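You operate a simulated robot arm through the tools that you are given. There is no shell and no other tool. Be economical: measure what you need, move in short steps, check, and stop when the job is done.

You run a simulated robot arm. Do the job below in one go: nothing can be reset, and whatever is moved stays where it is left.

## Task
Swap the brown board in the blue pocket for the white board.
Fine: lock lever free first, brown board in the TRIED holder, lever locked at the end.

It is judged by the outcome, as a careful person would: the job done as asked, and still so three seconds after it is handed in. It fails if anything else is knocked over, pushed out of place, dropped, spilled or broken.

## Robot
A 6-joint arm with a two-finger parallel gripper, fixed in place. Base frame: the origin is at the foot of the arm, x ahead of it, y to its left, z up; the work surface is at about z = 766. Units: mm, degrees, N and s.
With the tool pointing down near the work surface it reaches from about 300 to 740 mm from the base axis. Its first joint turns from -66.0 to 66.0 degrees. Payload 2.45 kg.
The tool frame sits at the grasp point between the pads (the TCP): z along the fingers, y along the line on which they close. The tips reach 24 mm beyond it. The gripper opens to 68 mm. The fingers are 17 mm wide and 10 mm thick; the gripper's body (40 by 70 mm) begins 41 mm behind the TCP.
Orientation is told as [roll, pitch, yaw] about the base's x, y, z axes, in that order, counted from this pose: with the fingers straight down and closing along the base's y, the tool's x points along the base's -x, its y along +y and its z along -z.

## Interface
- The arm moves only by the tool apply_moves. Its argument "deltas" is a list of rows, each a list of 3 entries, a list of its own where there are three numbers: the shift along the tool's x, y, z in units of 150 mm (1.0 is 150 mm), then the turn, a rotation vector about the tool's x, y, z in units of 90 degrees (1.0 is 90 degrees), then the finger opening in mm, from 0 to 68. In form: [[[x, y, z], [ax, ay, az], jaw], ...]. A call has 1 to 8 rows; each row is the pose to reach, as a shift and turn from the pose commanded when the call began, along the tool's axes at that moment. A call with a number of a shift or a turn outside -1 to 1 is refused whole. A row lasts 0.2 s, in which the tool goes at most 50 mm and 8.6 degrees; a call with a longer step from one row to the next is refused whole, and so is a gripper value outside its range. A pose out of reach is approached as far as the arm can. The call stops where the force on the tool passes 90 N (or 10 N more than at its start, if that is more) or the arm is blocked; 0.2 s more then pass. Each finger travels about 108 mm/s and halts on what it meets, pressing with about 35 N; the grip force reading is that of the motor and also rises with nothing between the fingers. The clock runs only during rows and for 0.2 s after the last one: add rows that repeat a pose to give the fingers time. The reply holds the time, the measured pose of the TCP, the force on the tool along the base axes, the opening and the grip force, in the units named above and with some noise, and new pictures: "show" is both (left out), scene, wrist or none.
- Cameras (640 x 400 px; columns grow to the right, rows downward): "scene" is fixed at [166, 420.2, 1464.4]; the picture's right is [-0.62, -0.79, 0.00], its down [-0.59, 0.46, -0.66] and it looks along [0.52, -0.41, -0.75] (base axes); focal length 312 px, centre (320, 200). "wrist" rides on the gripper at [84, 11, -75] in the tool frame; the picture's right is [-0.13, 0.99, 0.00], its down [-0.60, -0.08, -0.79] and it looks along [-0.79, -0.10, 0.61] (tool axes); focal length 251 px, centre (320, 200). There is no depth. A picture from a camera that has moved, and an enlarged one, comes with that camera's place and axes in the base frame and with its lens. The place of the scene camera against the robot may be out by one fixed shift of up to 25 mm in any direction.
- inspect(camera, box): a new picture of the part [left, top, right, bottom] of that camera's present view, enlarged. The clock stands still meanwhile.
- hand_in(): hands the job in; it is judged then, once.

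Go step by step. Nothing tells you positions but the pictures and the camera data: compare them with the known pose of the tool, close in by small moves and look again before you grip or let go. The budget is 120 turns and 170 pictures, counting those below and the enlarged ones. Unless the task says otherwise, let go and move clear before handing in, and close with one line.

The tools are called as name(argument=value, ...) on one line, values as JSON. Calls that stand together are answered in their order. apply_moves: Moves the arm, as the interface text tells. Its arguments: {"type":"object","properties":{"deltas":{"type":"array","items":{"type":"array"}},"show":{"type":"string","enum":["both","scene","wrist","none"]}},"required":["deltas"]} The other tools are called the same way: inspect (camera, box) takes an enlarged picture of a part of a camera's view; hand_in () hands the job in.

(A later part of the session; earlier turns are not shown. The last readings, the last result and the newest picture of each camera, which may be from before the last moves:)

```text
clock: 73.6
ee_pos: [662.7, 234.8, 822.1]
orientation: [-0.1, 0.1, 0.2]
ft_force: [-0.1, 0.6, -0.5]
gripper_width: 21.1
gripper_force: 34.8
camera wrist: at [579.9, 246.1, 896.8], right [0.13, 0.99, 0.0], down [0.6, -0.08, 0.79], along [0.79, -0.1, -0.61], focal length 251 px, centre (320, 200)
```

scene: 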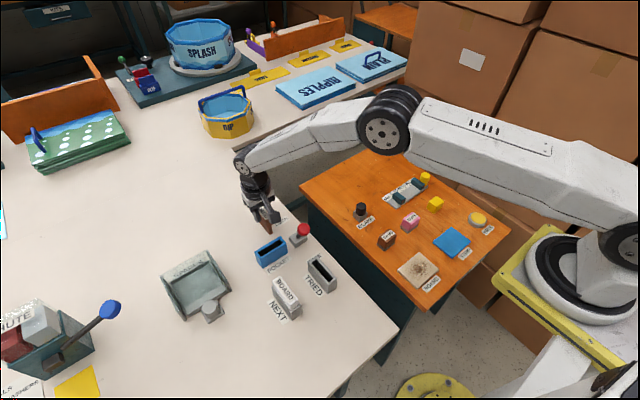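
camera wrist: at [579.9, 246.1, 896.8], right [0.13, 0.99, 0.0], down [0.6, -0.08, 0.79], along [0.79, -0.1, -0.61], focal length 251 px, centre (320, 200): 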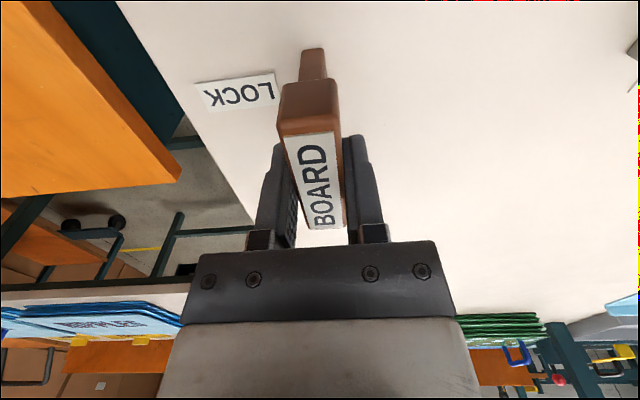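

Gripped at 21.1 mm. Lifting gently to about z=940.

apply_moves(deltas=[[[0, 0, -0.015], [0, 0, 0], 8], [[0, 0, -0.05], [0, 0, 0], 8], [[0, 0, -0.12], [0, 0, 0], 8], [[0, 0, -0.23], [0, 0, 0], 8], [[0, 0, -0.37], [0, 0, 0], 8], [[0, 0, -0.52], [0, 0, 0], 8], [[0, 0, -0.66], [0, 0, 0], 8], [[0, 0, -0.75], [0, 0, 0], 8]], show="wrist")

```text
clock: 75.4
ee_pos: [662.1, 234.9, 934.5]
orientation: [-0.1, 0.0, 0.2]
ft_force: [-0.1, 0.4, -0.2]
gripper_width: 21.2
gripper_force: 35.0
camera wrist: at [580.0, 246.7, 1009.9], right [0.13, 0.99, 0.0], down [0.6, -0.08, 0.79], along [0.79, -0.1, -0.61], focal length 251 px, centre (320, 200)
```

wrist: 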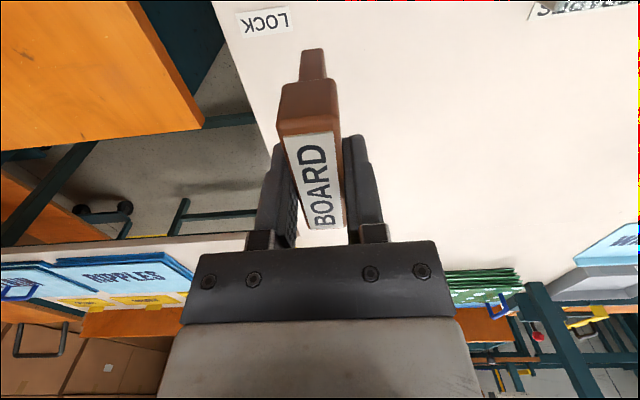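

Steady. Carrying to above TRIED slowly.

apply_moves(deltas=[[[0.02, -0.002, 0], [0, 0, 0], 8], [[0.07, -0.007, 0], [0, 0, 0], 8], [[0.15, -0.014, 0], [0, 0, 0], 8], [[0.26, -0.025, 0], [0, 0, 0], 8], [[0.38, -0.036, 0], [0, 0, 0], 8], [[0.5, -0.048, 0], [0, 0, 0], 8], [[0.62, -0.059, 0], [0, 0, 0], 8], [[0.733, -0.07, 0], [0, 0, 0], 8]], show="none")

apply_moves(deltas=[[[0.11, -0.01, 0], [0, 0, 0], 8], [[0.22, -0.02, 0], [0, 0, 0], 8], [[0.33, -0.03, 0], [0, 0, 0], 8], [[0.44, -0.04, 0], [0, 0, 0], 8], [[0.54, -0.05, 0], [0, 0, 0], 8], [[0.63, -0.06, 0], [0, 0, 0], 8], [[0.7, -0.068, 0], [0, 0, 0], 8], [[0.733, -0.07, 0], [0, 0, 0], 8]], show="both")

inspect(camera="wrist", box=[220, 0, 420, 180])

inspect(camera="scene", box=[280, 215, 360, 305])

```text
clock: 77.2
ee_pos: [554.1, 223.8, 935.1]
orientation: [0.0, 0.0, 0.2]
ft_force: [-0.1, -0.5, 0.2]
gripper_width: 21.4
gripper_force: 34.9
```

```text
clock: 79.0
ee_pos: [444.7, 214.1, 936.1]
orientation: [0.0, -0.1, 0.2]
ft_force: [0.3, 0.1, -0.5]
gripper_width: 21.0
gripper_force: 35.1
camera wrist: at [360.8, 224.5, 1010.5], right [0.13, 0.99, 0.0], down [0.6, -0.08, 0.79], along [0.79, -0.1, -0.61], focal length 251 px, centre (320, 200)
```

scene: 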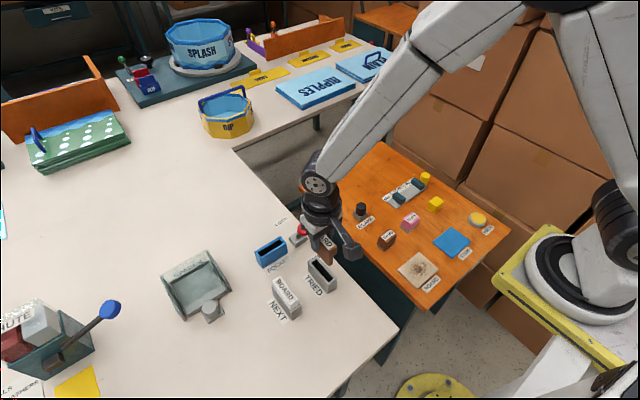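
wrist: 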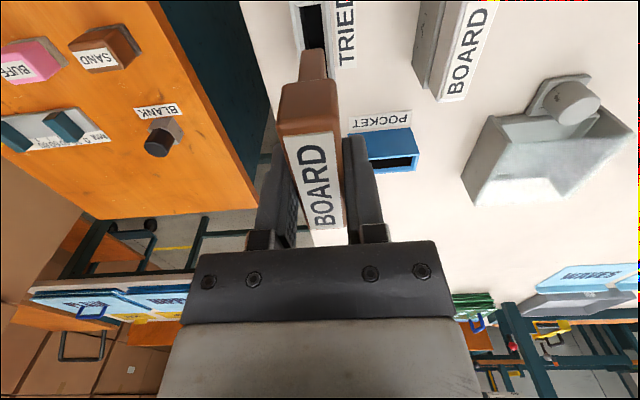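

```text
2.22 times, centred on (320, 90) of wrist
camera zoom: at [360.8, 224.5, 1010.5], right [0.13, 0.99, 0.0], down [0.6, -0.08, 0.79], along [0.79, -0.1, -0.61], focal length 559 px, centre (320, 444)
```

zoom: 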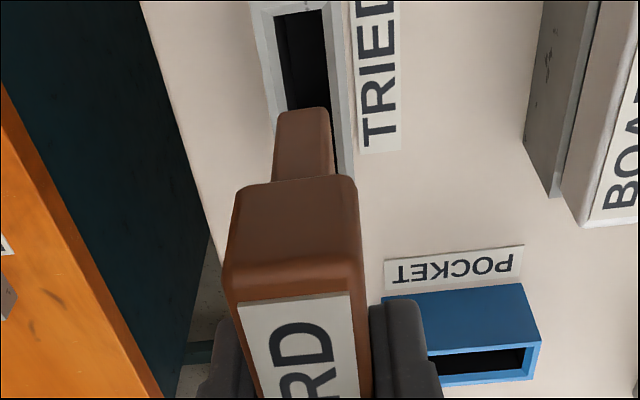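

```text
4.44 times, centred on (320, 260) of scene
camera zoom: at [166.0, 420.2, 1464.4], right [-0.62, -0.79, 0.0], down [-0.59, 0.46, -0.66], along [0.52, -0.41, -0.75], focal length 1384 px, centre (320, -67)
```

zoom: 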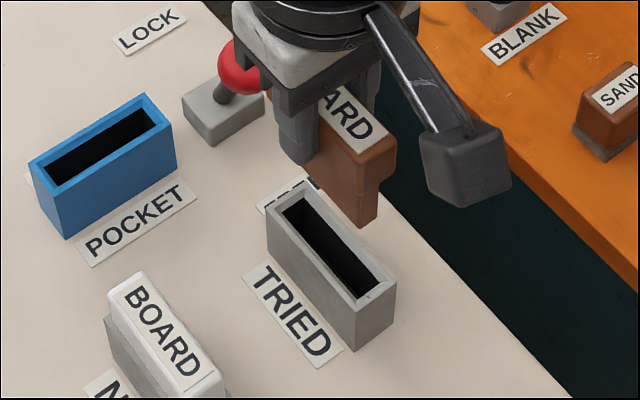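

Relative to the slot the tongue needs about −3 mm in y and +2.5 mm in x. I correct that and lower to just above the rim, then check again.

apply_moves(deltas=[[[-0.0167, -0.0213, 0.03], [0, 0, 0], 8], [[-0.0167, -0.0213, 0.09], [0, 0, 0], 8], [[-0.0167, -0.0213, 0.17], [0, 0, 0], 8], [[-0.0167, -0.0213, 0.25], [0, 0, 0], 8], [[-0.0167, -0.0213, 0.32], [0, 0, 0], 8], [[-0.0167, -0.0213, 0.37], [0, 0, 0], 8], [[-0.0167, -0.0213, 0.39], [0, 0, 0], 8], [[-0.0167, -0.0213, 0.39], [0, 0, 0], 8]], show="none")

inspect(camera="wrist", box=[250, 0, 390, 120])

inspect(camera="scene", box=[290, 235, 350, 300])

```text
clock: 80.8
ee_pos: [445.8, 210.6, 875.3]
orientation: [0.0, 0.0, 0.1]
ft_force: [0.6, 0.1, -0.5]
gripper_width: 21.4
gripper_force: 34.9
```

```text
3.33 times, centred on (320, 60) of wrist
camera zoom: at [361.7, 220.9, 950.7], right [0.13, 0.99, 0.0], down [0.6, -0.08, 0.79], along [0.79, -0.1, -0.61], focal length 838 px, centre (320, 667)
```

zoom: 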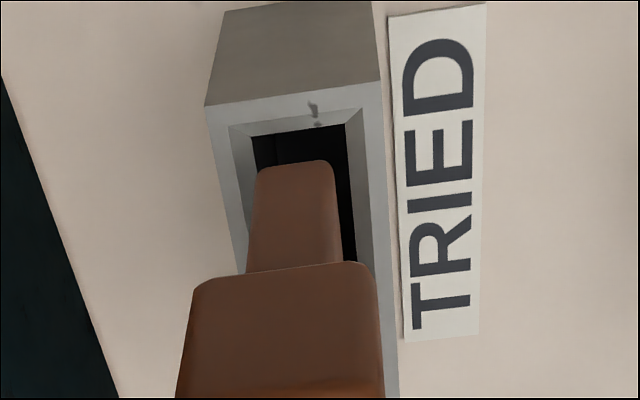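

```text
6.15 times, centred on (320, 268) of scene
camera zoom: at [166.0, 420.2, 1464.4], right [-0.62, -0.79, 0.0], down [-0.59, 0.46, -0.66], along [0.52, -0.41, -0.75], focal length 1917 px, centre (320, -215)
```

zoom: 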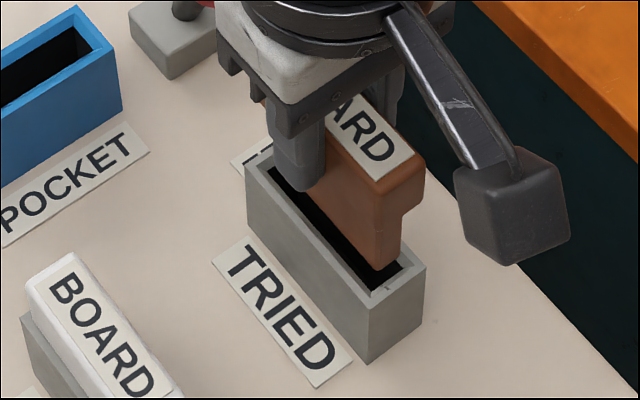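

The slot has a chamfered lead-in and the tongue is lined up within ~0.5 mm. I nudge +0.8 mm in x and lower gently into the slot.

apply_moves(deltas=[[[-0.005, 0, 0.02], [0, 0, 0], 8], [[-0.005, 0, 0.04], [0, 0, 0], 8], [[-0.005, 0, 0.06], [0, 0, 0], 8], [[-0.005, 0, 0.08], [0, 0, 0], 8], [[-0.005, 0, 0.1], [0, 0, 0], 8], [[-0.005, 0, 0.12], [0, 0, 0], 8], [[-0.005, 0, 0.12], [0, 0, 0], 8]], show="scene")

inspect(camera="wrist", box=[250, 0, 390, 120])

```text
clock: 82.4
ee_pos: [446.9, 209.0, 859.4]
orientation: [0.0, 0.1, 0.2]
ft_force: [0.0, -0.4, -1.1]
gripper_width: 21.5
gripper_force: 34.9
```

scene: 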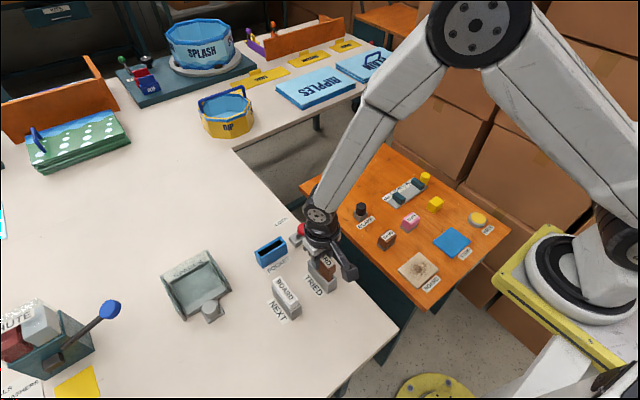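

```text
3.33 times, centred on (320, 60) of wrist
camera zoom: at [362.8, 221.5, 933.6], right [0.13, 0.99, 0.0], down [0.6, -0.08, 0.79], along [0.79, -0.1, -0.61], focal length 838 px, centre (320, 667)
```

zoom: 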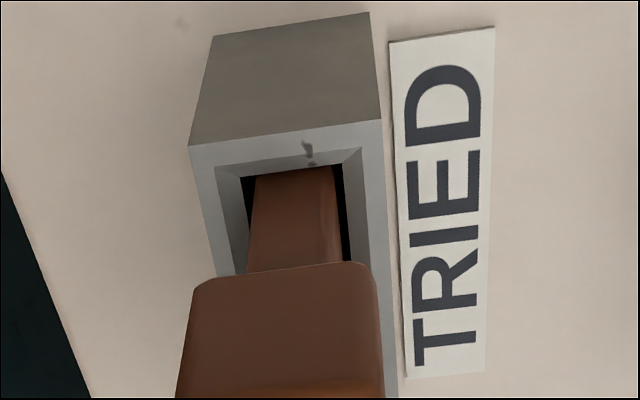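

The tongue is entering cleanly with no force. Continuing down until the fingertips are just above the rim.

apply_moves(deltas=[[[0, 0, 0.02], [0, 0, 0], 8], [[0, 0, 0.04], [0, 0, 0], 8], [[0, 0, 0.06], [0, 0, 0], 8], [[0, 0, 0.08], [0, 0, 0], 8], [[0, 0, 0.1], [0, 0, 0], 8], [[0, 0, 0.12], [0, 0, 0], 8], [[0, 0, 0.14], [0, 0, 0], 8], [[0, 0, 0.14], [0, 0, 0], 8]], show="scene")

inspect(camera="scene", box=[290, 235, 350, 300])

```text
clock: 84.2
ee_pos: [446.5, 210.0, 838.7]
orientation: [0.0, 0.1, 0.2]
ft_force: [-0.2, -0.1, 0.9]
gripper_width: 21.2
gripper_force: 35.3
```

scene: 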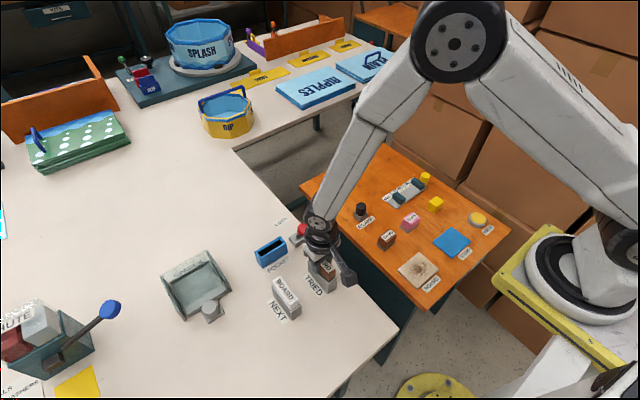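

```text
6.15 times, centred on (320, 268) of scene
camera zoom: at [166.0, 420.2, 1464.4], right [-0.62, -0.79, 0.0], down [-0.59, 0.46, -0.66], along [0.52, -0.41, -0.75], focal length 1917 px, centre (320, -215)
```

zoom: 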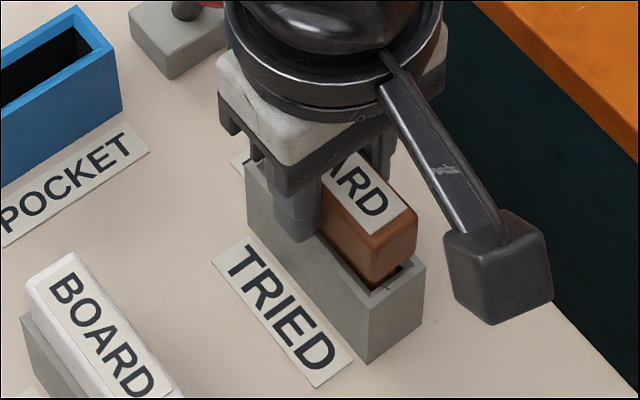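

Nearly home; I go 2 mm lower, then open so it settles the last few mm guided by the slot.

apply_moves(deltas=[[[0, 0, 0.007], [0, 0, 0], 8], [[0, 0, 0.014], [0, 0, 0], 8], [[0, 0, 0.014], [0, 0, 0], 8], [[0, 0, 0.014], [0, 0, 0], 24], [[0, 0, 0.014], [0, 0, 0], 36], [[0, 0, 0.014], [0, 0, 0], 50], [[0, 0, 0.014], [0, 0, 0], 50]], show="wrist")

inspect(camera="scene", box=[290, 235, 350, 300])

```text
clock: 85.8
ee_pos: [446.1, 209.7, 835.1]
orientation: [0.0, 0.2, 0.2]
ft_force: [-0.1, -0.1, 0.4]
gripper_width: 50.1
gripper_force: 0.0
camera wrist: at [363.2, 221.3, 910.5], right [0.13, 0.99, 0.0], down [0.6, -0.08, 0.79], along [0.79, -0.1, -0.61], focal length 251 px, centre (320, 200)
```

wrist: 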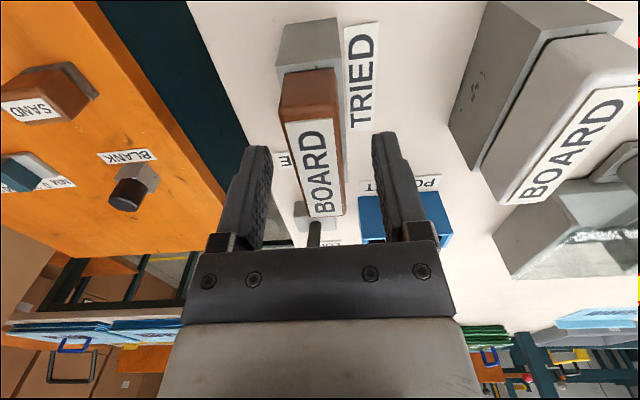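

```text
6.15 times, centred on (320, 268) of scene
camera zoom: at [166.0, 420.2, 1464.4], right [-0.62, -0.79, 0.0], down [-0.59, 0.46, -0.66], along [0.52, -0.41, -0.75], focal length 1917 px, centre (320, -215)
```

zoom: 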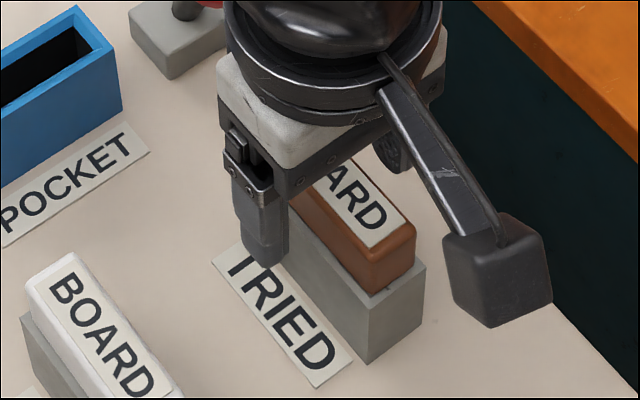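

The brown board is seated in TRIED. I rise and move over to the white board in NEXT.

apply_moves(deltas=[[[0, 0, -0.1], [0, 0, 0], 60], [[0, 0, -0.3], [0, 0, 0], 68], [[0, 0, -0.5], [0, 0, 0], 68], [[0.1, 0.2, -0.5], [0, 0, 0], 68], [[0.2, 0.45, -0.5], [0, 0, 0], 68], [[0.27, 0.65, -0.5], [0, 0, 0], 68], [[0.27, 0.65, -0.5], [0, 0, 0], 68]], show="wrist")

inspect(camera="scene", box=[240, 210, 360, 330])

inspect(camera="wrist", box=[220, 0, 420, 150])

```text
clock: 87.4
ee_pos: [407.7, 308.4, 907.3]
orientation: [0.1, 0.1, 0.2]
ft_force: [0.1, 0.1, -0.6]
gripper_width: 67.7
gripper_force: 0.1
camera wrist: at [323.9, 320.3, 982.8], right [0.13, 0.99, 0.0], down [0.61, -0.08, 0.79], along [0.79, -0.1, -0.61], focal length 251 px, centre (320, 200)
```

wrist: 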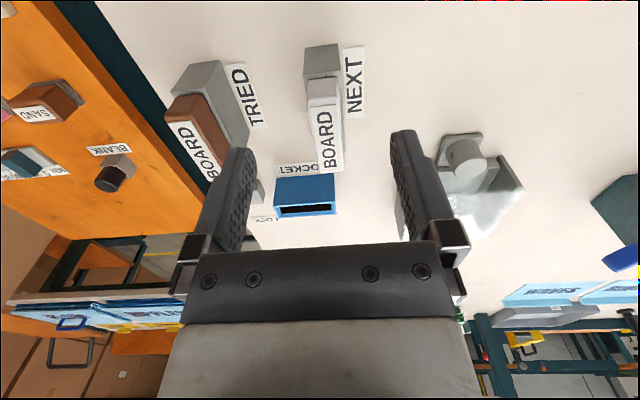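

```text
3.33 times, centred on (300, 270) of scene
camera zoom: at [166.0, 420.3, 1464.4], right [-0.62, -0.79, 0.0], down [-0.59, 0.46, -0.66], along [0.52, -0.41, -0.75], focal length 1038 px, centre (387, -33)
```

zoom: 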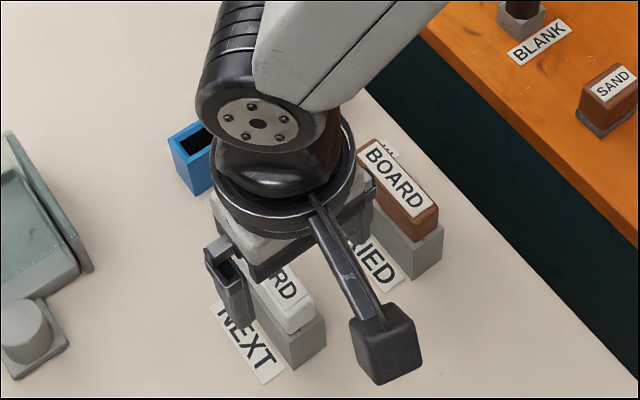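

```text
2.67 times, centred on (320, 75) of wrist
camera zoom: at [323.9, 320.3, 982.8], right [0.13, 0.99, 0.0], down [0.61, -0.08, 0.79], along [0.79, -0.1, -0.61], focal length 670 px, centre (320, 533)
```

zoom: 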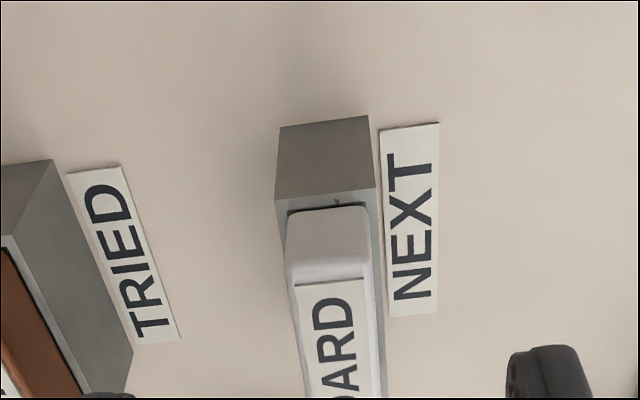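

apply_moves(deltas=[[[-0.13, 0.007, 0.05], [0, 0, 0], 68], [[-0.259, 0.007, 0.15], [0, 0, 0], 68], [[-0.259, 0.007, 0.26], [0, 0, 0], 68], [[-0.259, 0.007, 0.26], [0, 0, 0], 68]], show="wrist")

inspect(camera="wrist", box=[220, 20, 420, 200])

```text
clock: 88.4
ee_pos: [445.2, 309.3, 871.2]
orientation: [0.0, 0.0, 0.1]
ft_force: [0.4, -0.3, 0.1]
gripper_width: 67.8
gripper_force: 0.0
camera wrist: at [362.2, 320.1, 945.3], right [0.13, 0.99, 0.0], down [0.6, -0.08, 0.79], along [0.79, -0.1, -0.61], focal length 251 px, centre (320, 200)
```

wrist: 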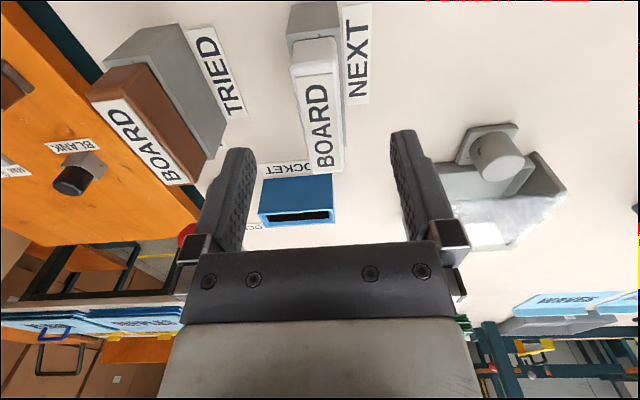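

```text
2.22 times, centred on (320, 110) of wrist
camera zoom: at [362.2, 320.1, 945.3], right [0.13, 0.99, 0.0], down [0.6, -0.08, 0.79], along [0.79, -0.1, -0.61], focal length 559 px, centre (320, 400)
```

zoom: 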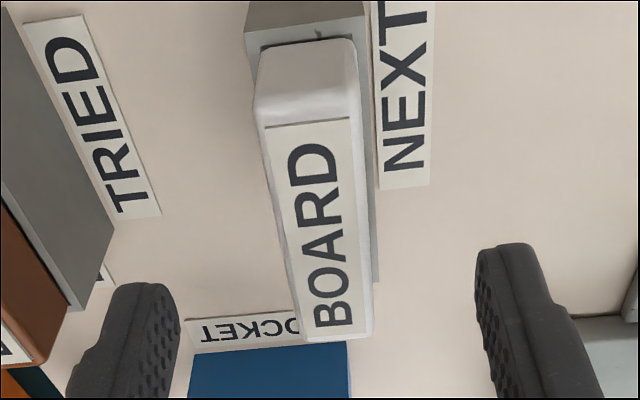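

White head centre ≈ (445, 310.5). I descend around it and grip just above the holder rim.

apply_moves(deltas=[[[0, 0.008, 0.08], [0, 0, 0], 68], [[0, 0.008, 0.16], [0, 0, 0], 68], [[0, 0.008, 0.225], [0, 0, 0], 68], [[0, 0.008, 0.225], [0, 0, 0], 45], [[0, 0.008, 0.225], [0, 0, 0], 28], [[0, 0.008, 0.225], [0, 0, 0], 8], [[0, 0.008, 0.225], [0, 0, 0], 8], [[0, 0.008, 0.225], [0, 0, 0], 8]], show="both")

```text
clock: 90.2
ee_pos: [443.9, 311.4, 838.3]
orientation: [0.0, 0.1, 0.2]
ft_force: [0.4, -0.3, -0.4]
gripper_width: 21.0
gripper_force: 35.4
camera wrist: at [361.8, 322.1, 912.1], right [0.13, 0.99, 0.0], down [0.6, -0.08, 0.79], along [0.79, -0.1, -0.61], focal length 251 px, centre (320, 200)
```

scene: 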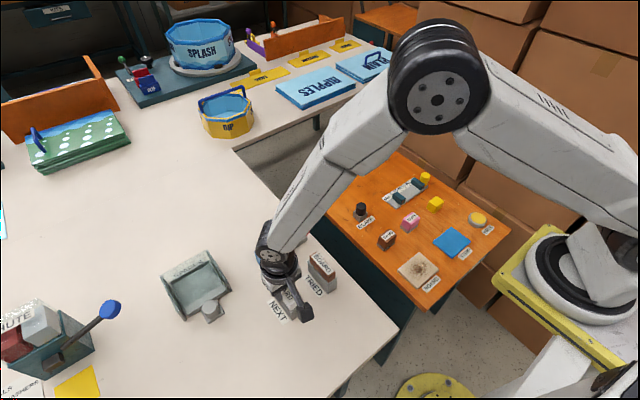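
wrist: 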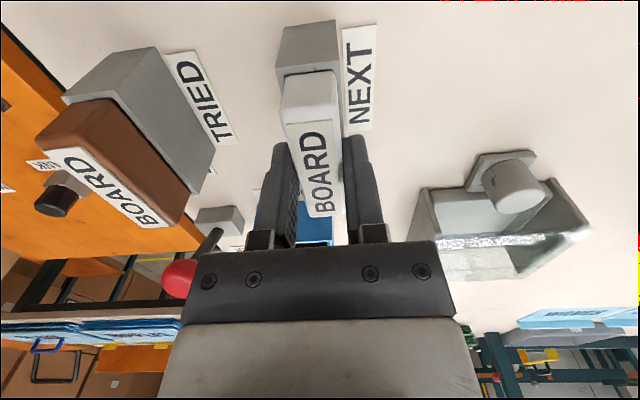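

Gripped (21.0 mm). Lifting very gently out of NEXT.

apply_moves(deltas=[[[0, 0, -0.01], [0, 0, 0], 5], [[0, 0, -0.03], [0, 0, 0], 5], [[0, 0, -0.065], [0, 0, 0], 5], [[0, 0, -0.11], [0, 0, 0], 5], [[0, 0, -0.165], [0, 0, 0], 5], [[0, 0, -0.225], [0, 0, 0], 5], [[0, 0, -0.285], [0, 0, 0], 5], [[0, 0, -0.34], [0, 0, 0], 5]], show="none")

apply_moves(deltas=[[[0, 0, -0.04], [0, 0, 0], 5], [[0, 0, -0.06], [0, 0, 0], 5], [[0, 0, -0.06], [0, 0, 0], 5]], show="both")

```text
clock: 92.0
ee_pos: [444.9, 309.8, 889.4]
orientation: [-0.1, 0.1, 0.2]
ft_force: [-0.7, 0.8, 0.1]
gripper_width: 21.1
gripper_force: 35.0
```

```text
clock: 92.8
ee_pos: [444.6, 309.5, 897.7]
orientation: [0.0, 0.2, 0.1]
ft_force: [0.8, 0.6, -0.1]
gripper_width: 21.0
gripper_force: 35.2
camera wrist: at [361.4, 320.8, 972.5], right [0.13, 0.99, 0.0], down [0.6, -0.08, 0.79], along [0.79, -0.1, -0.61], focal length 251 px, centre (320, 200)
```

scene: 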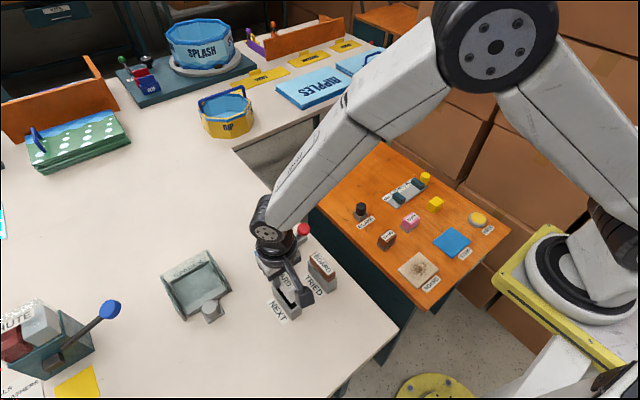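
wrist: 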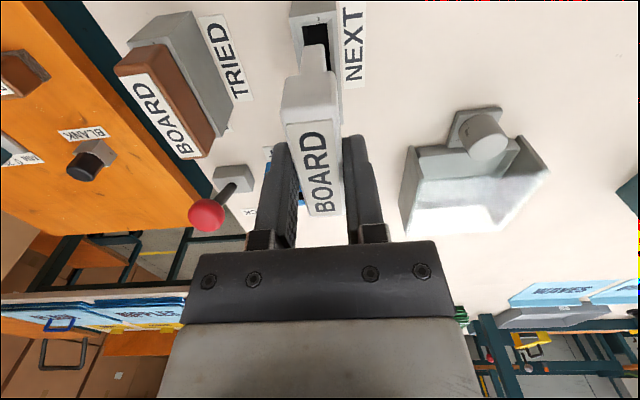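

Out cleanly. I carry it slowly to open table (y≈385), to stand it there and take a deeper, safer grip before turning.

apply_moves(deltas=[[[0, 0.02, 0], [0, 0, 0], 5], [[0, 0.06, 0], [0, 0, 0], 5], [[0, 0.12, 0], [0, 0, 0], 5], [[0, 0.2, 0], [0, 0, 0], 5], [[0, 0.29, 0], [0, 0, 0], 5], [[0, 0.38, 0], [0, 0, 0], 5], [[0, 0.46, 0], [0, 0, 0], 5], [[0, 0.5, 0], [0, 0, 0], 5]], show="none")

apply_moves(deltas=[[[0, 0, 0.02], [0, 0, 0], 5], [[0, 0, 0.07], [0, 0, 0], 5], [[0, 0, 0.14], [0, 0, 0], 5], [[0, 0, 0.22], [0, 0, 0], 5], [[0, 0, 0.3], [0, 0, 0], 5], [[0, 0, 0.37], [0, 0, 0], 5], [[0, 0, 0.41], [0, 0, 0], 5], [[0, 0, 0.42], [0, 0, 0], 5]], show="both")

inspect(camera="scene", box=[210, 250, 310, 350])

```text
clock: 94.6
ee_pos: [446.2, 384.6, 898.2]
orientation: [0.0, 0.1, 0.1]
ft_force: [-0.1, -0.1, 0.0]
gripper_width: 21.1
gripper_force: 35.2
```

```text
clock: 96.4
ee_pos: [444.7, 386.1, 832.8]
orientation: [-0.1, -0.1, 0.2]
ft_force: [0.2, 0.3, 0.0]
gripper_width: 21.1
gripper_force: 35.0
camera wrist: at [362.0, 396.3, 908.9], right [0.13, 0.99, 0.0], down [0.6, -0.08, 0.79], along [0.79, -0.1, -0.61], focal length 251 px, centre (320, 200)
```

scene: 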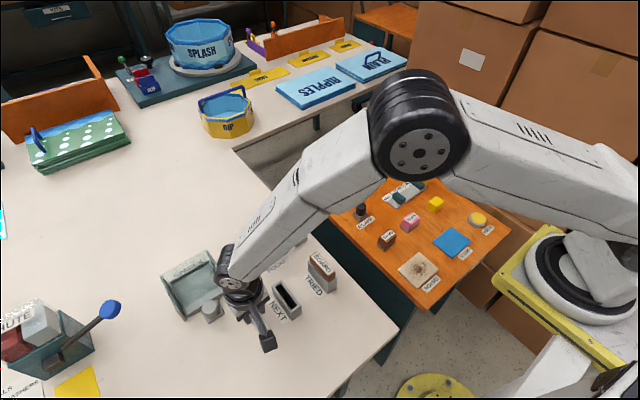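
wrist: 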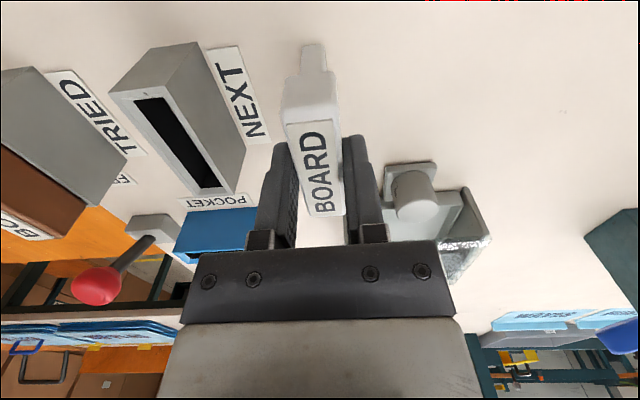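

```text
4.00 times, centred on (260, 300) of scene
camera zoom: at [166.0, 420.2, 1464.4], right [-0.62, -0.79, 0.0], down [-0.59, 0.46, -0.66], along [0.52, -0.41, -0.75], focal length 1246 px, centre (560, -200)
```

zoom: 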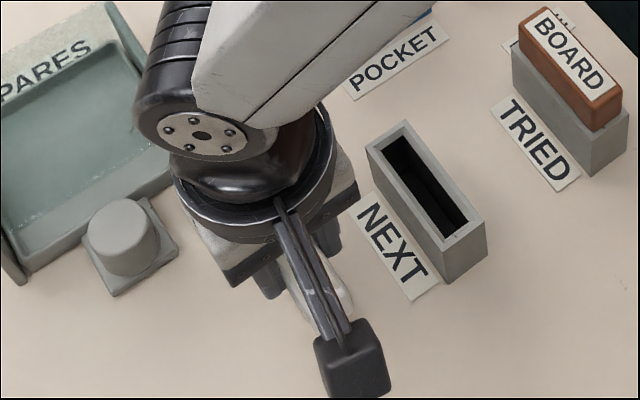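

apply_moves(deltas=[[[0, 0, 0.007], [0, 0, 0], 5], [[0, 0, 0.014], [0, 0, 0], 5], [[0, 0, 0.02], [0, 0, 0], 5], [[0, 0, 0.02], [0, 0, 0], 5]], show="none")

apply_moves(deltas=[[[0, 0, 0.007], [0, 0, 0], 5], [[0, 0, 0.01], [0, 0, 0], 5], [[0, 0, 0.01], [0, 0, 0], 5]], show="none")

```text
clock: 97.4
ee_pos: [445.5, 385.3, 831.6]
orientation: [0.0, 0.0, 0.2]
ft_force: [0.0, 0.5, 0.4]
gripper_width: 20.9
gripper_force: 34.5
```

```text
clock: 98.2
ee_pos: [444.5, 386.0, 831.4]
orientation: [0.0, 0.0, 0.2]
ft_force: [1.3, -4.4, 17.1]
gripper_width: 21.1
gripper_force: 35.4
```

Contact at z≈830. I ease off and open.

apply_moves(deltas=[[[0, 0, -0.004], [0, 0, 0], 5], [[0, 0, -0.004], [0, 0, 0], 5], [[0, 0, -0.004], [0, 0, 0], 22], [[0, 0, -0.004], [0, 0, 0], 26], [[0, 0, -0.004], [0, 0, 0], 34], [[0, 0, -0.004], [0, 0, 0], 50], [[0, 0, -0.004], [0, 0, 0], 50]], show="wrist")

```text
clock: 99.8
ee_pos: [443.5, 384.6, 830.9]
orientation: [-0.1, 0.0, 0.2]
ft_force: [0.7, -0.5, -0.1]
gripper_width: 50.0
gripper_force: 0.1
camera wrist: at [360.7, 396.3, 905.1], right [0.13, 0.99, 0.0], down [0.6, -0.08, 0.79], along [0.79, -0.1, -0.61], focal length 251 px, centre (320, 200)
```

wrist: 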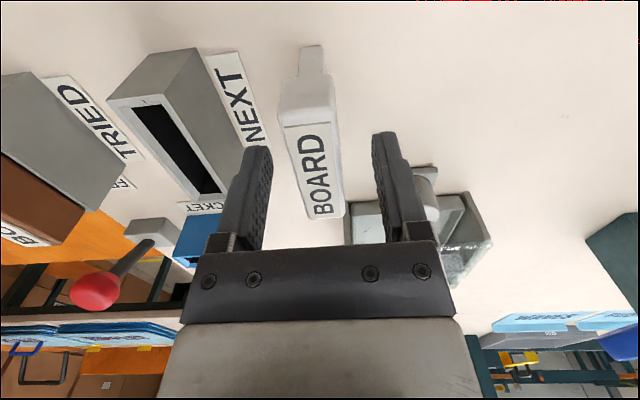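

Standing. I go 7 mm deeper and regrip.

apply_moves(deltas=[[[0, 0, 0.025], [0, 0, 0], 50], [[0, 0, 0.05], [0, 0, 0], 50], [[0, 0, 0.05], [0, 0, 0], 38], [[0, 0, 0.05], [0, 0, 0], 27], [[0, 0, 0.05], [0, 0, 0], 8], [[0, 0, 0.05], [0, 0, 0], 5], [[0, 0, 0.05], [0, 0, 0], 5]], show="wrist")

```text
clock: 101.4
ee_pos: [443.6, 384.4, 823.4]
orientation: [-0.1, 0.1, 0.2]
ft_force: [-0.3, 0.4, -1.0]
gripper_width: 21.0
gripper_force: 34.6
camera wrist: at [360.6, 396.1, 898.1], right [0.13, 0.99, 0.0], down [0.6, -0.08, 0.79], along [0.79, -0.1, -0.61], focal length 251 px, centre (320, 200)
```

wrist: 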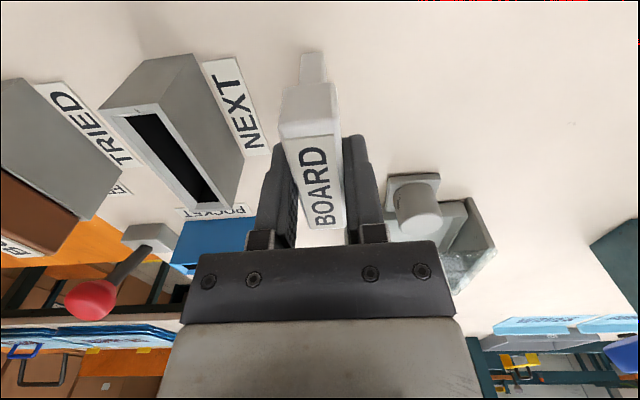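

Deep grip obtained. Lift gently to z≈935.

apply_moves(deltas=[[[0, 0, -0.015], [0, 0, 0], 5], [[0, 0, -0.05], [0, 0, 0], 5], [[0, 0, -0.12], [0, 0, 0], 5], [[0, 0, -0.23], [0, 0, 0], 5], [[0, 0, -0.37], [0, 0, 0], 5], [[0, 0, -0.52], [0, 0, 0], 5], [[0, 0, -0.66], [0, 0, 0], 5], [[0, 0, -0.75], [0, 0, 0], 5]], show="none")

apply_moves(deltas=[[[0, 0, 0], [0, 0, -0.02], 5], [[0, 0, 0], [0, 0, -0.06], 5], [[0, 0, 0], [0, 0, -0.11], 5], [[0, 0, 0], [0, 0, -0.165], 5], [[0, 0, 0], [0, 0, -0.22], 5], [[0, 0, 0], [0, 0, -0.275], 5], [[0, 0, 0], [0, 0, -0.325], 5], [[0, 0, 0], [0, 0, -0.36], 5]], show="wrist")

```text
clock: 103.2
ee_pos: [444.3, 384.3, 936.0]
orientation: [0.0, 0.1, 0.2]
ft_force: [0.0, 0.8, -0.1]
gripper_width: 20.9
gripper_force: 35.0
```

```text
clock: 105.0
ee_pos: [443.8, 384.2, 934.9]
orientation: [0.0, 0.1, 32.6]
ft_force: [0.9, -0.5, -0.9]
gripper_width: 21.1
gripper_force: 34.9
camera wrist: at [368.4, 348.9, 1010.6], right [-0.43, 0.9, 0.0], down [0.55, 0.26, 0.79], along [0.72, 0.34, -0.61], focal length 251 px, centre (320, 200)
```

wrist: 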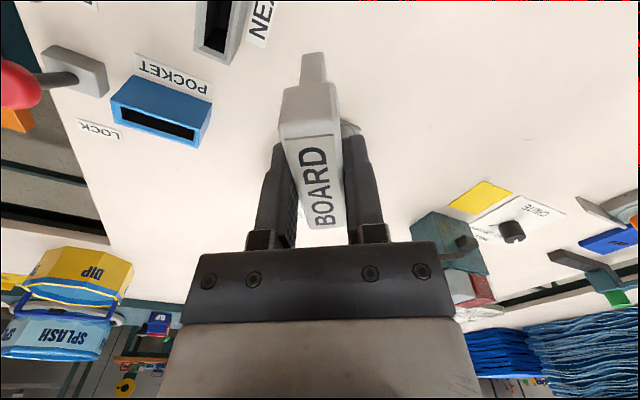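

Stable through the turn; continuing.

apply_moves(deltas=[[[0, 0, 0], [0, 0, -0.02], 5], [[0, 0, 0], [0, 0, -0.065], 5], [[0, 0, 0], [0, 0, -0.12], 5], [[0, 0, 0], [0, 0, -0.175], 5], [[0, 0, 0], [0, 0, -0.23], 5], [[0, 0, 0], [0, 0, -0.285], 5], [[0, 0, 0], [0, 0, -0.335], 5], [[0, 0, 0], [0, 0, -0.37], 5]], show="none")

apply_moves(deltas=[[[0, 0, 0], [0, 0, -0.02], 5], [[0, 0, 0], [0, 0, -0.06], 5], [[0, 0, 0], [0, 0, -0.11], 5], [[0, 0, 0], [0, 0, -0.165], 5], [[0, 0, 0], [0, 0, -0.215], 5], [[0, 0, 0], [0, 0, -0.25], 5], [[0, 0, 0], [0, 0, -0.267], 5]], show="none")

```text
clock: 106.8
ee_pos: [444.2, 383.4, 936.1]
orientation: [0.0, 0.0, 66.1]
ft_force: [-0.2, -0.1, -0.7]
gripper_width: 21.0
gripper_force: 35.2
```

```text
clock: 108.4
ee_pos: [444.5, 385.1, 936.5]
orientation: [0.1, 0.0, 89.9]
ft_force: [0.2, -0.3, -1.1]
gripper_width: 21.2
gripper_force: 35.0
```

apply_moves(deltas=[[[0.013, -0.014, 0], [0, 0, 0], 5], [[0.045, -0.048, 0], [0, 0, 0], 5], [[0.095, -0.102, 0], [0, 0, 0], 5], [[0.155, -0.166, 0], [0, 0, 0], 5], [[0.215, -0.23, 0], [0, 0, 0], 5], [[0.275, -0.294, 0], [0, 0, 0], 5], [[0.335, -0.358, 0], [0, 0, 0], 5], [[0.39, -0.417, 0], [0, 0, 0], 5]], show="none")

apply_moves(deltas=[[[0.055, -0.059, 0], [0, 0, 0], 5], [[0.11, -0.118, 0], [0, 0, 0], 5], [[0.165, -0.176, 0], [0, 0, 0], 5], [[0.22, -0.235, 0], [0, 0, 0], 5], [[0.275, -0.294, 0], [0, 0, 0], 5], [[0.325, -0.348, 0], [0, 0, 0], 5], [[0.36, -0.385, 0], [0, 0, 0], 5], [[0.37, -0.396, 0], [0, 0, 0], 5]], show="wrist")

inspect(camera="wrist", box=[230, 0, 410, 150])

inspect(camera="scene", box=[235, 195, 325, 285])

```text
clock: 110.2
ee_pos: [506.1, 325.4, 935.8]
orientation: [0.1, 0.0, 90.0]
ft_force: [-0.4, -0.2, -1.1]
gripper_width: 21.1
gripper_force: 34.7
```

```text
clock: 112.0
ee_pos: [567.0, 271.0, 934.7]
orientation: [0.1, 0.0, 89.8]
ft_force: [0.1, 0.3, -0.5]
gripper_width: 21.3
gripper_force: 35.0
camera wrist: at [555.8, 187.4, 1010.8], right [-0.99, 0.13, 0.0], down [0.08, 0.6, 0.79], along [0.1, 0.79, -0.61], focal length 251 px, centre (320, 200)
```

wrist: 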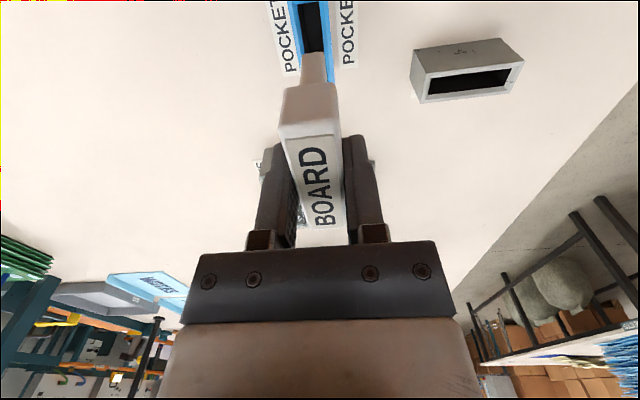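

```text
2.67 times, centred on (320, 75) of wrist
camera zoom: at [555.8, 187.4, 1010.8], right [-0.99, 0.13, 0.0], down [0.08, 0.6, 0.79], along [0.1, 0.79, -0.61], focal length 670 px, centre (320, 533)
```

zoom: 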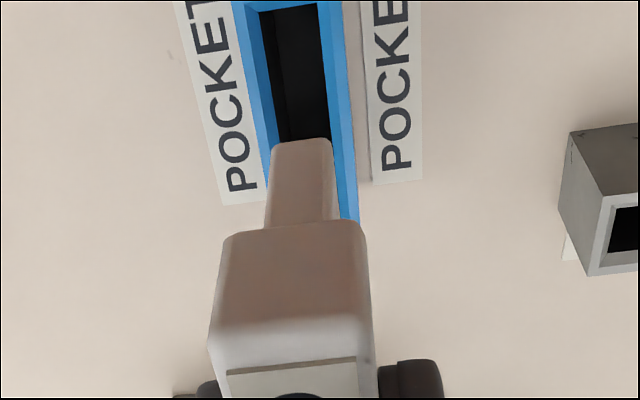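

```text
4.44 times, centred on (280, 240) of scene
camera zoom: at [166.0, 420.2, 1464.4], right [-0.62, -0.79, 0.0], down [-0.59, 0.46, -0.66], along [0.52, -0.41, -0.75], focal length 1384 px, centre (498, 22)
```

zoom: 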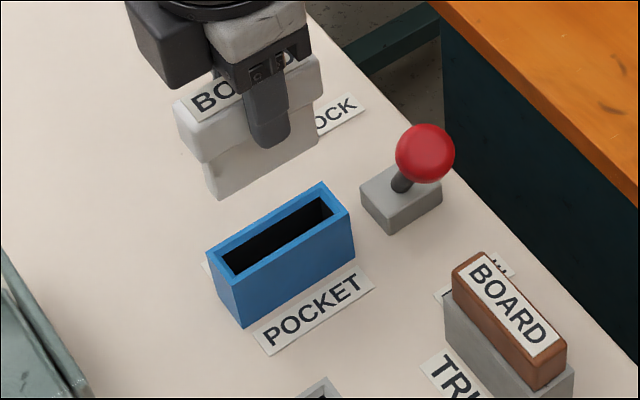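

The white tongue needs about +3.8 mm in x relative to the pocket's slot. I correct and lower to just above the rim.

apply_moves(deltas=[[[0.0033, -0.0253, 0.03], [0, 0, 0], 5], [[0.0033, -0.0253, 0.09], [0, 0, 0], 5], [[0.0033, -0.0253, 0.17], [0, 0, 0], 5], [[0.0033, -0.0253, 0.25], [0, 0, 0], 5], [[0.0033, -0.0253, 0.32], [0, 0, 0], 5], [[0.0033, -0.0253, 0.37], [0, 0, 0], 5], [[0.0033, -0.0253, 0.39], [0, 0, 0], 5], [[0.0033, -0.0253, 0.39], [0, 0, 0], 5]], show="none")

inspect(camera="wrist", box=[250, 0, 390, 120])

inspect(camera="scene", box=[240, 215, 310, 285])

```text
clock: 113.8
ee_pos: [569.6, 270.7, 875.5]
orientation: [0.0, 0.0, 89.9]
ft_force: [0.5, -0.2, -1.8]
gripper_width: 20.8
gripper_force: 34.9
```

```text
3.33 times, centred on (320, 60) of wrist
camera zoom: at [559.6, 186.8, 951.4], right [-0.99, 0.13, 0.0], down [0.08, 0.6, 0.79], along [0.1, 0.79, -0.61], focal length 838 px, centre (320, 667)
```

zoom: 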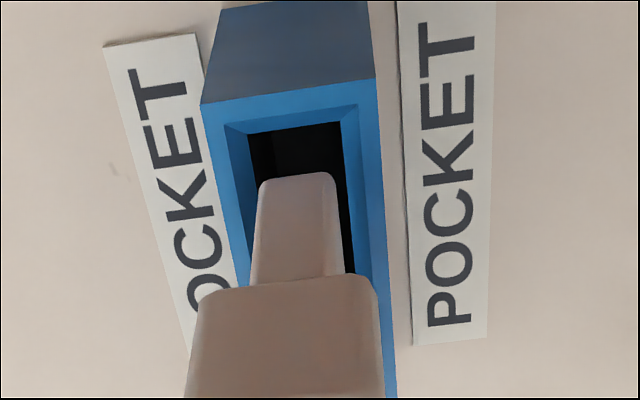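

```text
5.71 times, centred on (275, 250) of scene
camera zoom: at [166.0, 420.2, 1464.4], right [-0.62, -0.79, 0.0], down [-0.59, 0.46, -0.66], along [0.52, -0.41, -0.75], focal length 1780 px, centre (577, -86)
```

zoom: 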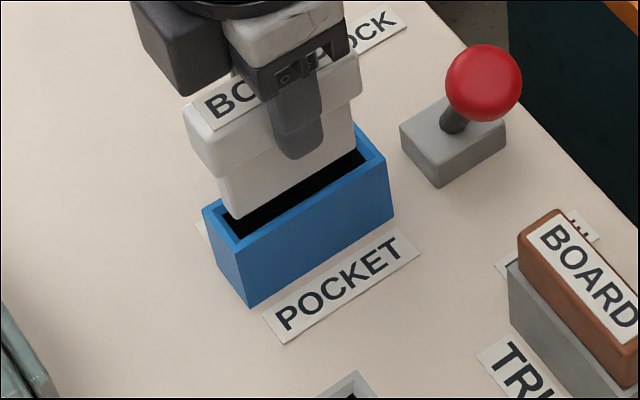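

Aligned in x; a small −1.4 mm in y, then lowering into the pocket.

apply_moves(deltas=[[[0.0093, -0.0015, 0.02], [0, 0, 0], 5], [[0.0093, -0.0015, 0.04], [0, 0, 0], 5], [[0.0093, -0.0015, 0.06], [0, 0, 0], 5], [[0.0093, -0.0015, 0.08], [0, 0, 0], 5], [[0.0093, -0.0015, 0.1], [0, 0, 0], 5], [[0.0093, -0.0015, 0.12], [0, 0, 0], 5], [[0.0093, -0.0015, 0.12], [0, 0, 0], 5]], show="none")

inspect(camera="wrist", box=[250, 0, 390, 120])

```text
clock: 115.4
ee_pos: [570.5, 269.3, 858.9]
orientation: [0.0, 0.0, 90.0]
ft_force: [0.6, 1.1, 0.2]
gripper_width: 21.0
gripper_force: 35.2
```

```text
3.33 times, centred on (320, 60) of wrist
camera zoom: at [560.2, 185.7, 933.9], right [-0.99, 0.13, 0.0], down [0.08, 0.6, 0.79], along [0.1, 0.79, -0.61], focal length 838 px, centre (320, 667)
```

zoom: 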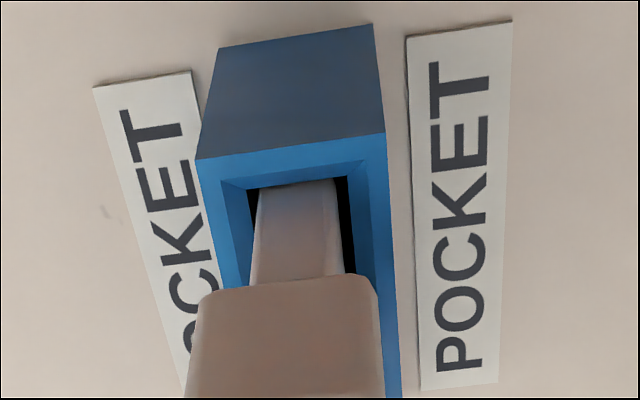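

Entering cleanly. Continue down to just above the rim.

apply_moves(deltas=[[[0, 0, 0.02], [0, 0, 0], 5], [[0, 0, 0.04], [0, 0, 0], 5], [[0, 0, 0.06], [0, 0, 0], 5], [[0, 0, 0.08], [0, 0, 0], 5], [[0, 0, 0.1], [0, 0, 0], 5], [[0, 0, 0.12], [0, 0, 0], 5], [[0, 0, 0.14], [0, 0, 0], 5], [[0, 0, 0.15], [0, 0, 0], 5]], show="none")

inspect(camera="scene", box=[240, 215, 310, 285])

```text
clock: 117.2
ee_pos: [569.3, 268.7, 836.7]
orientation: [0.0, 0.0, 89.9]
ft_force: [-0.9, -0.5, -1.4]
gripper_width: 21.1
gripper_force: 35.1
```

```text
5.71 times, centred on (275, 250) of scene
camera zoom: at [166.0, 420.2, 1464.4], right [-0.62, -0.79, 0.0], down [-0.59, 0.46, -0.66], along [0.52, -0.41, -0.75], focal length 1780 px, centre (577, -86)
```

zoom: 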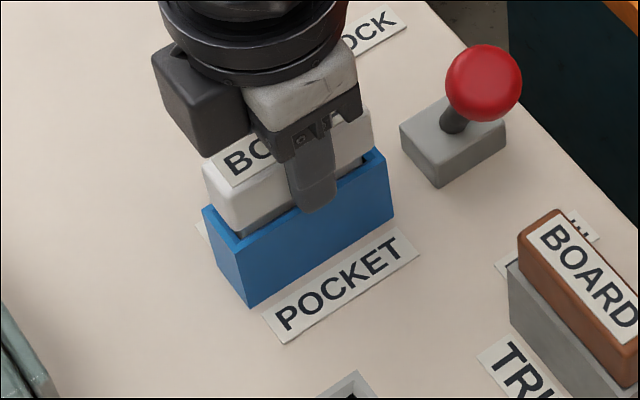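

Fingertips are just above the rim. Opening so the board settles the last few mm.

apply_moves(deltas=[[[0, 0, 0], [0, 0, 0], 24], [[0, 0, 0], [0, 0, 0], 34], [[0, 0, 0], [0, 0, 0], 46], [[0, 0, 0], [0, 0, 0], 46], [[0, 0, -0.1], [0, 0, 0], 56], [[0, 0, -0.25], [0, 0, 0], 60], [[0, 0, -0.5], [0, 0, 0], 60], [[0, 0, -0.6], [0, 0, 0], 60]], show="both")

inspect(camera="scene", box=[240, 215, 340, 305])

```text
clock: 119.0
ee_pos: [570.9, 270.3, 927.0]
orientation: [0.2, 0.0, 89.9]
ft_force: [0.0, -0.3, 0.3]
gripper_width: 59.9
gripper_force: 0.0
camera wrist: at [560.1, 185.9, 1001.3], right [-0.99, 0.13, 0.0], down [0.08, 0.6, 0.79], along [0.1, 0.79, -0.61], focal length 251 px, centre (320, 200)
```

scene: 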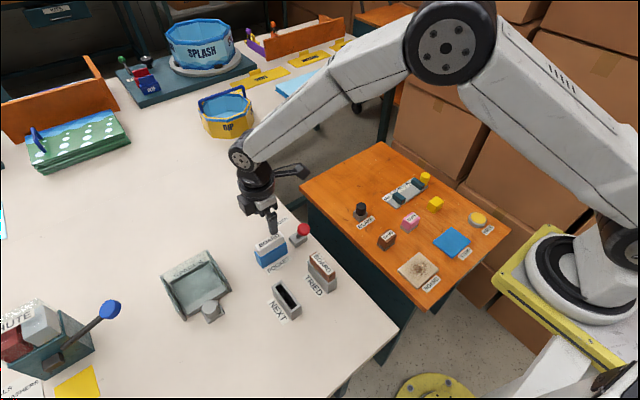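
wrist: 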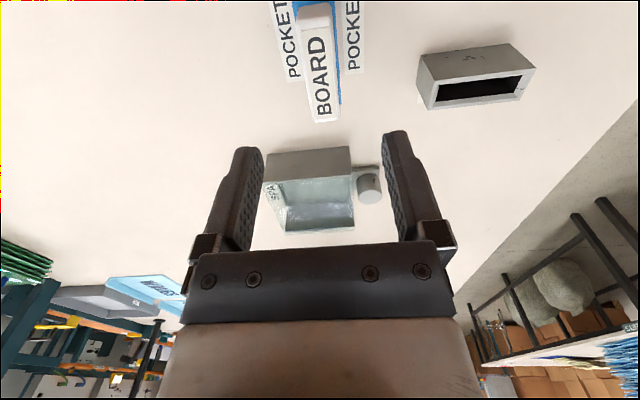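

```text
4.44 times, centred on (290, 260) of scene
camera zoom: at [166.0, 420.2, 1464.4], right [-0.62, -0.79, 0.0], down [-0.59, 0.46, -0.66], along [0.52, -0.41, -0.75], focal length 1384 px, centre (453, -67)
```

zoom: 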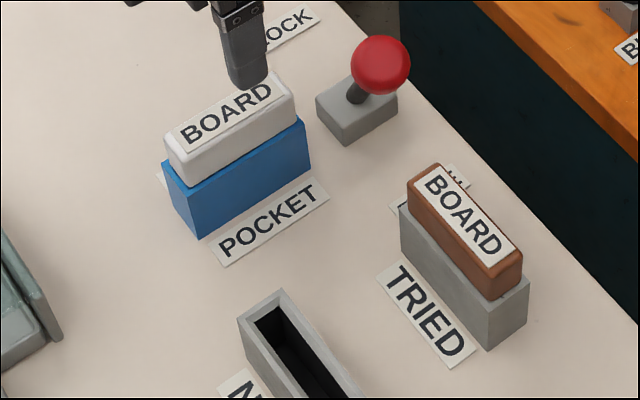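

White board is seated in the pocket and brown in TRIED. Now the lever: I close the fingers and go to its −x side (x≈500, y≈191).

apply_moves(deltas=[[[0.13, 0.118, 0], [0, 0, 0], 30], [[0.26, 0.236, 0], [0, 0, 0], 5], [[0.4, 0.355, 0], [0, 0, 0], 0], [[0.53, 0.48, 0], [0, 0, 0], 0], [[0.53, 0.48, 0.2], [0, 0, 0], 0], [[0.53, 0.48, 0.4], [0, 0, 0], 0], [[0.53, 0.48, 0.57], [0, 0, 0], 0], [[0.53, 0.48, 0.57], [0, 0, 0], 0]], show="both")

inspect(camera="scene", box=[260, 200, 360, 290])

```text
clock: 120.8
ee_pos: [497.8, 188.6, 840.5]
orientation: [0.0, 0.0, 89.8]
ft_force: [-0.2, -0.7, -0.9]
gripper_width: 0.1
gripper_force: 23.5
camera wrist: at [488.4, 106.3, 915.5], right [-0.99, 0.13, 0.0], down [0.08, 0.6, 0.79], along [0.1, 0.79, -0.61], focal length 251 px, centre (320, 200)
```

scene: 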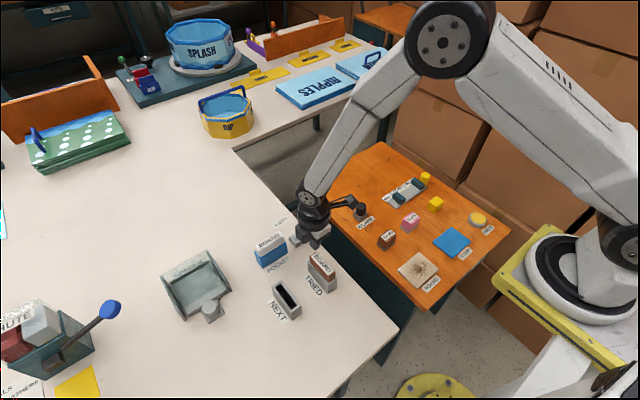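
wrist: 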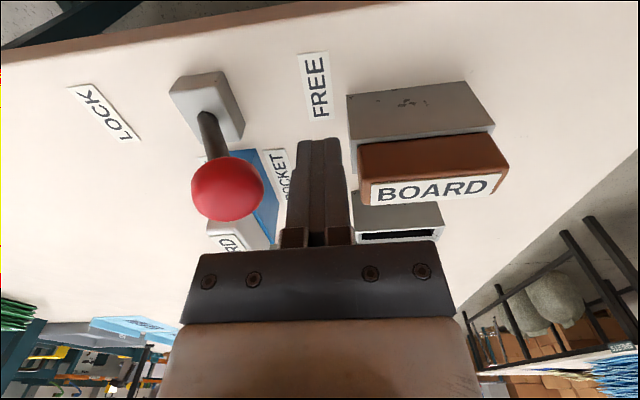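

```text
4.44 times, centred on (310, 245) of scene
camera zoom: at [166.0, 420.2, 1464.4], right [-0.62, -0.79, 0.0], down [-0.59, 0.46, -0.66], along [0.52, -0.41, -0.75], focal length 1384 px, centre (364, 0)
```

zoom: 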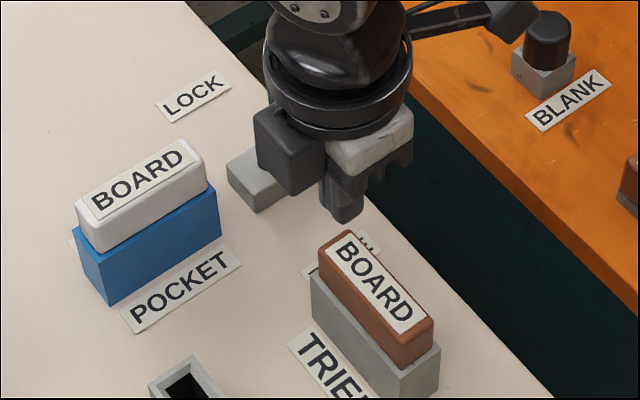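

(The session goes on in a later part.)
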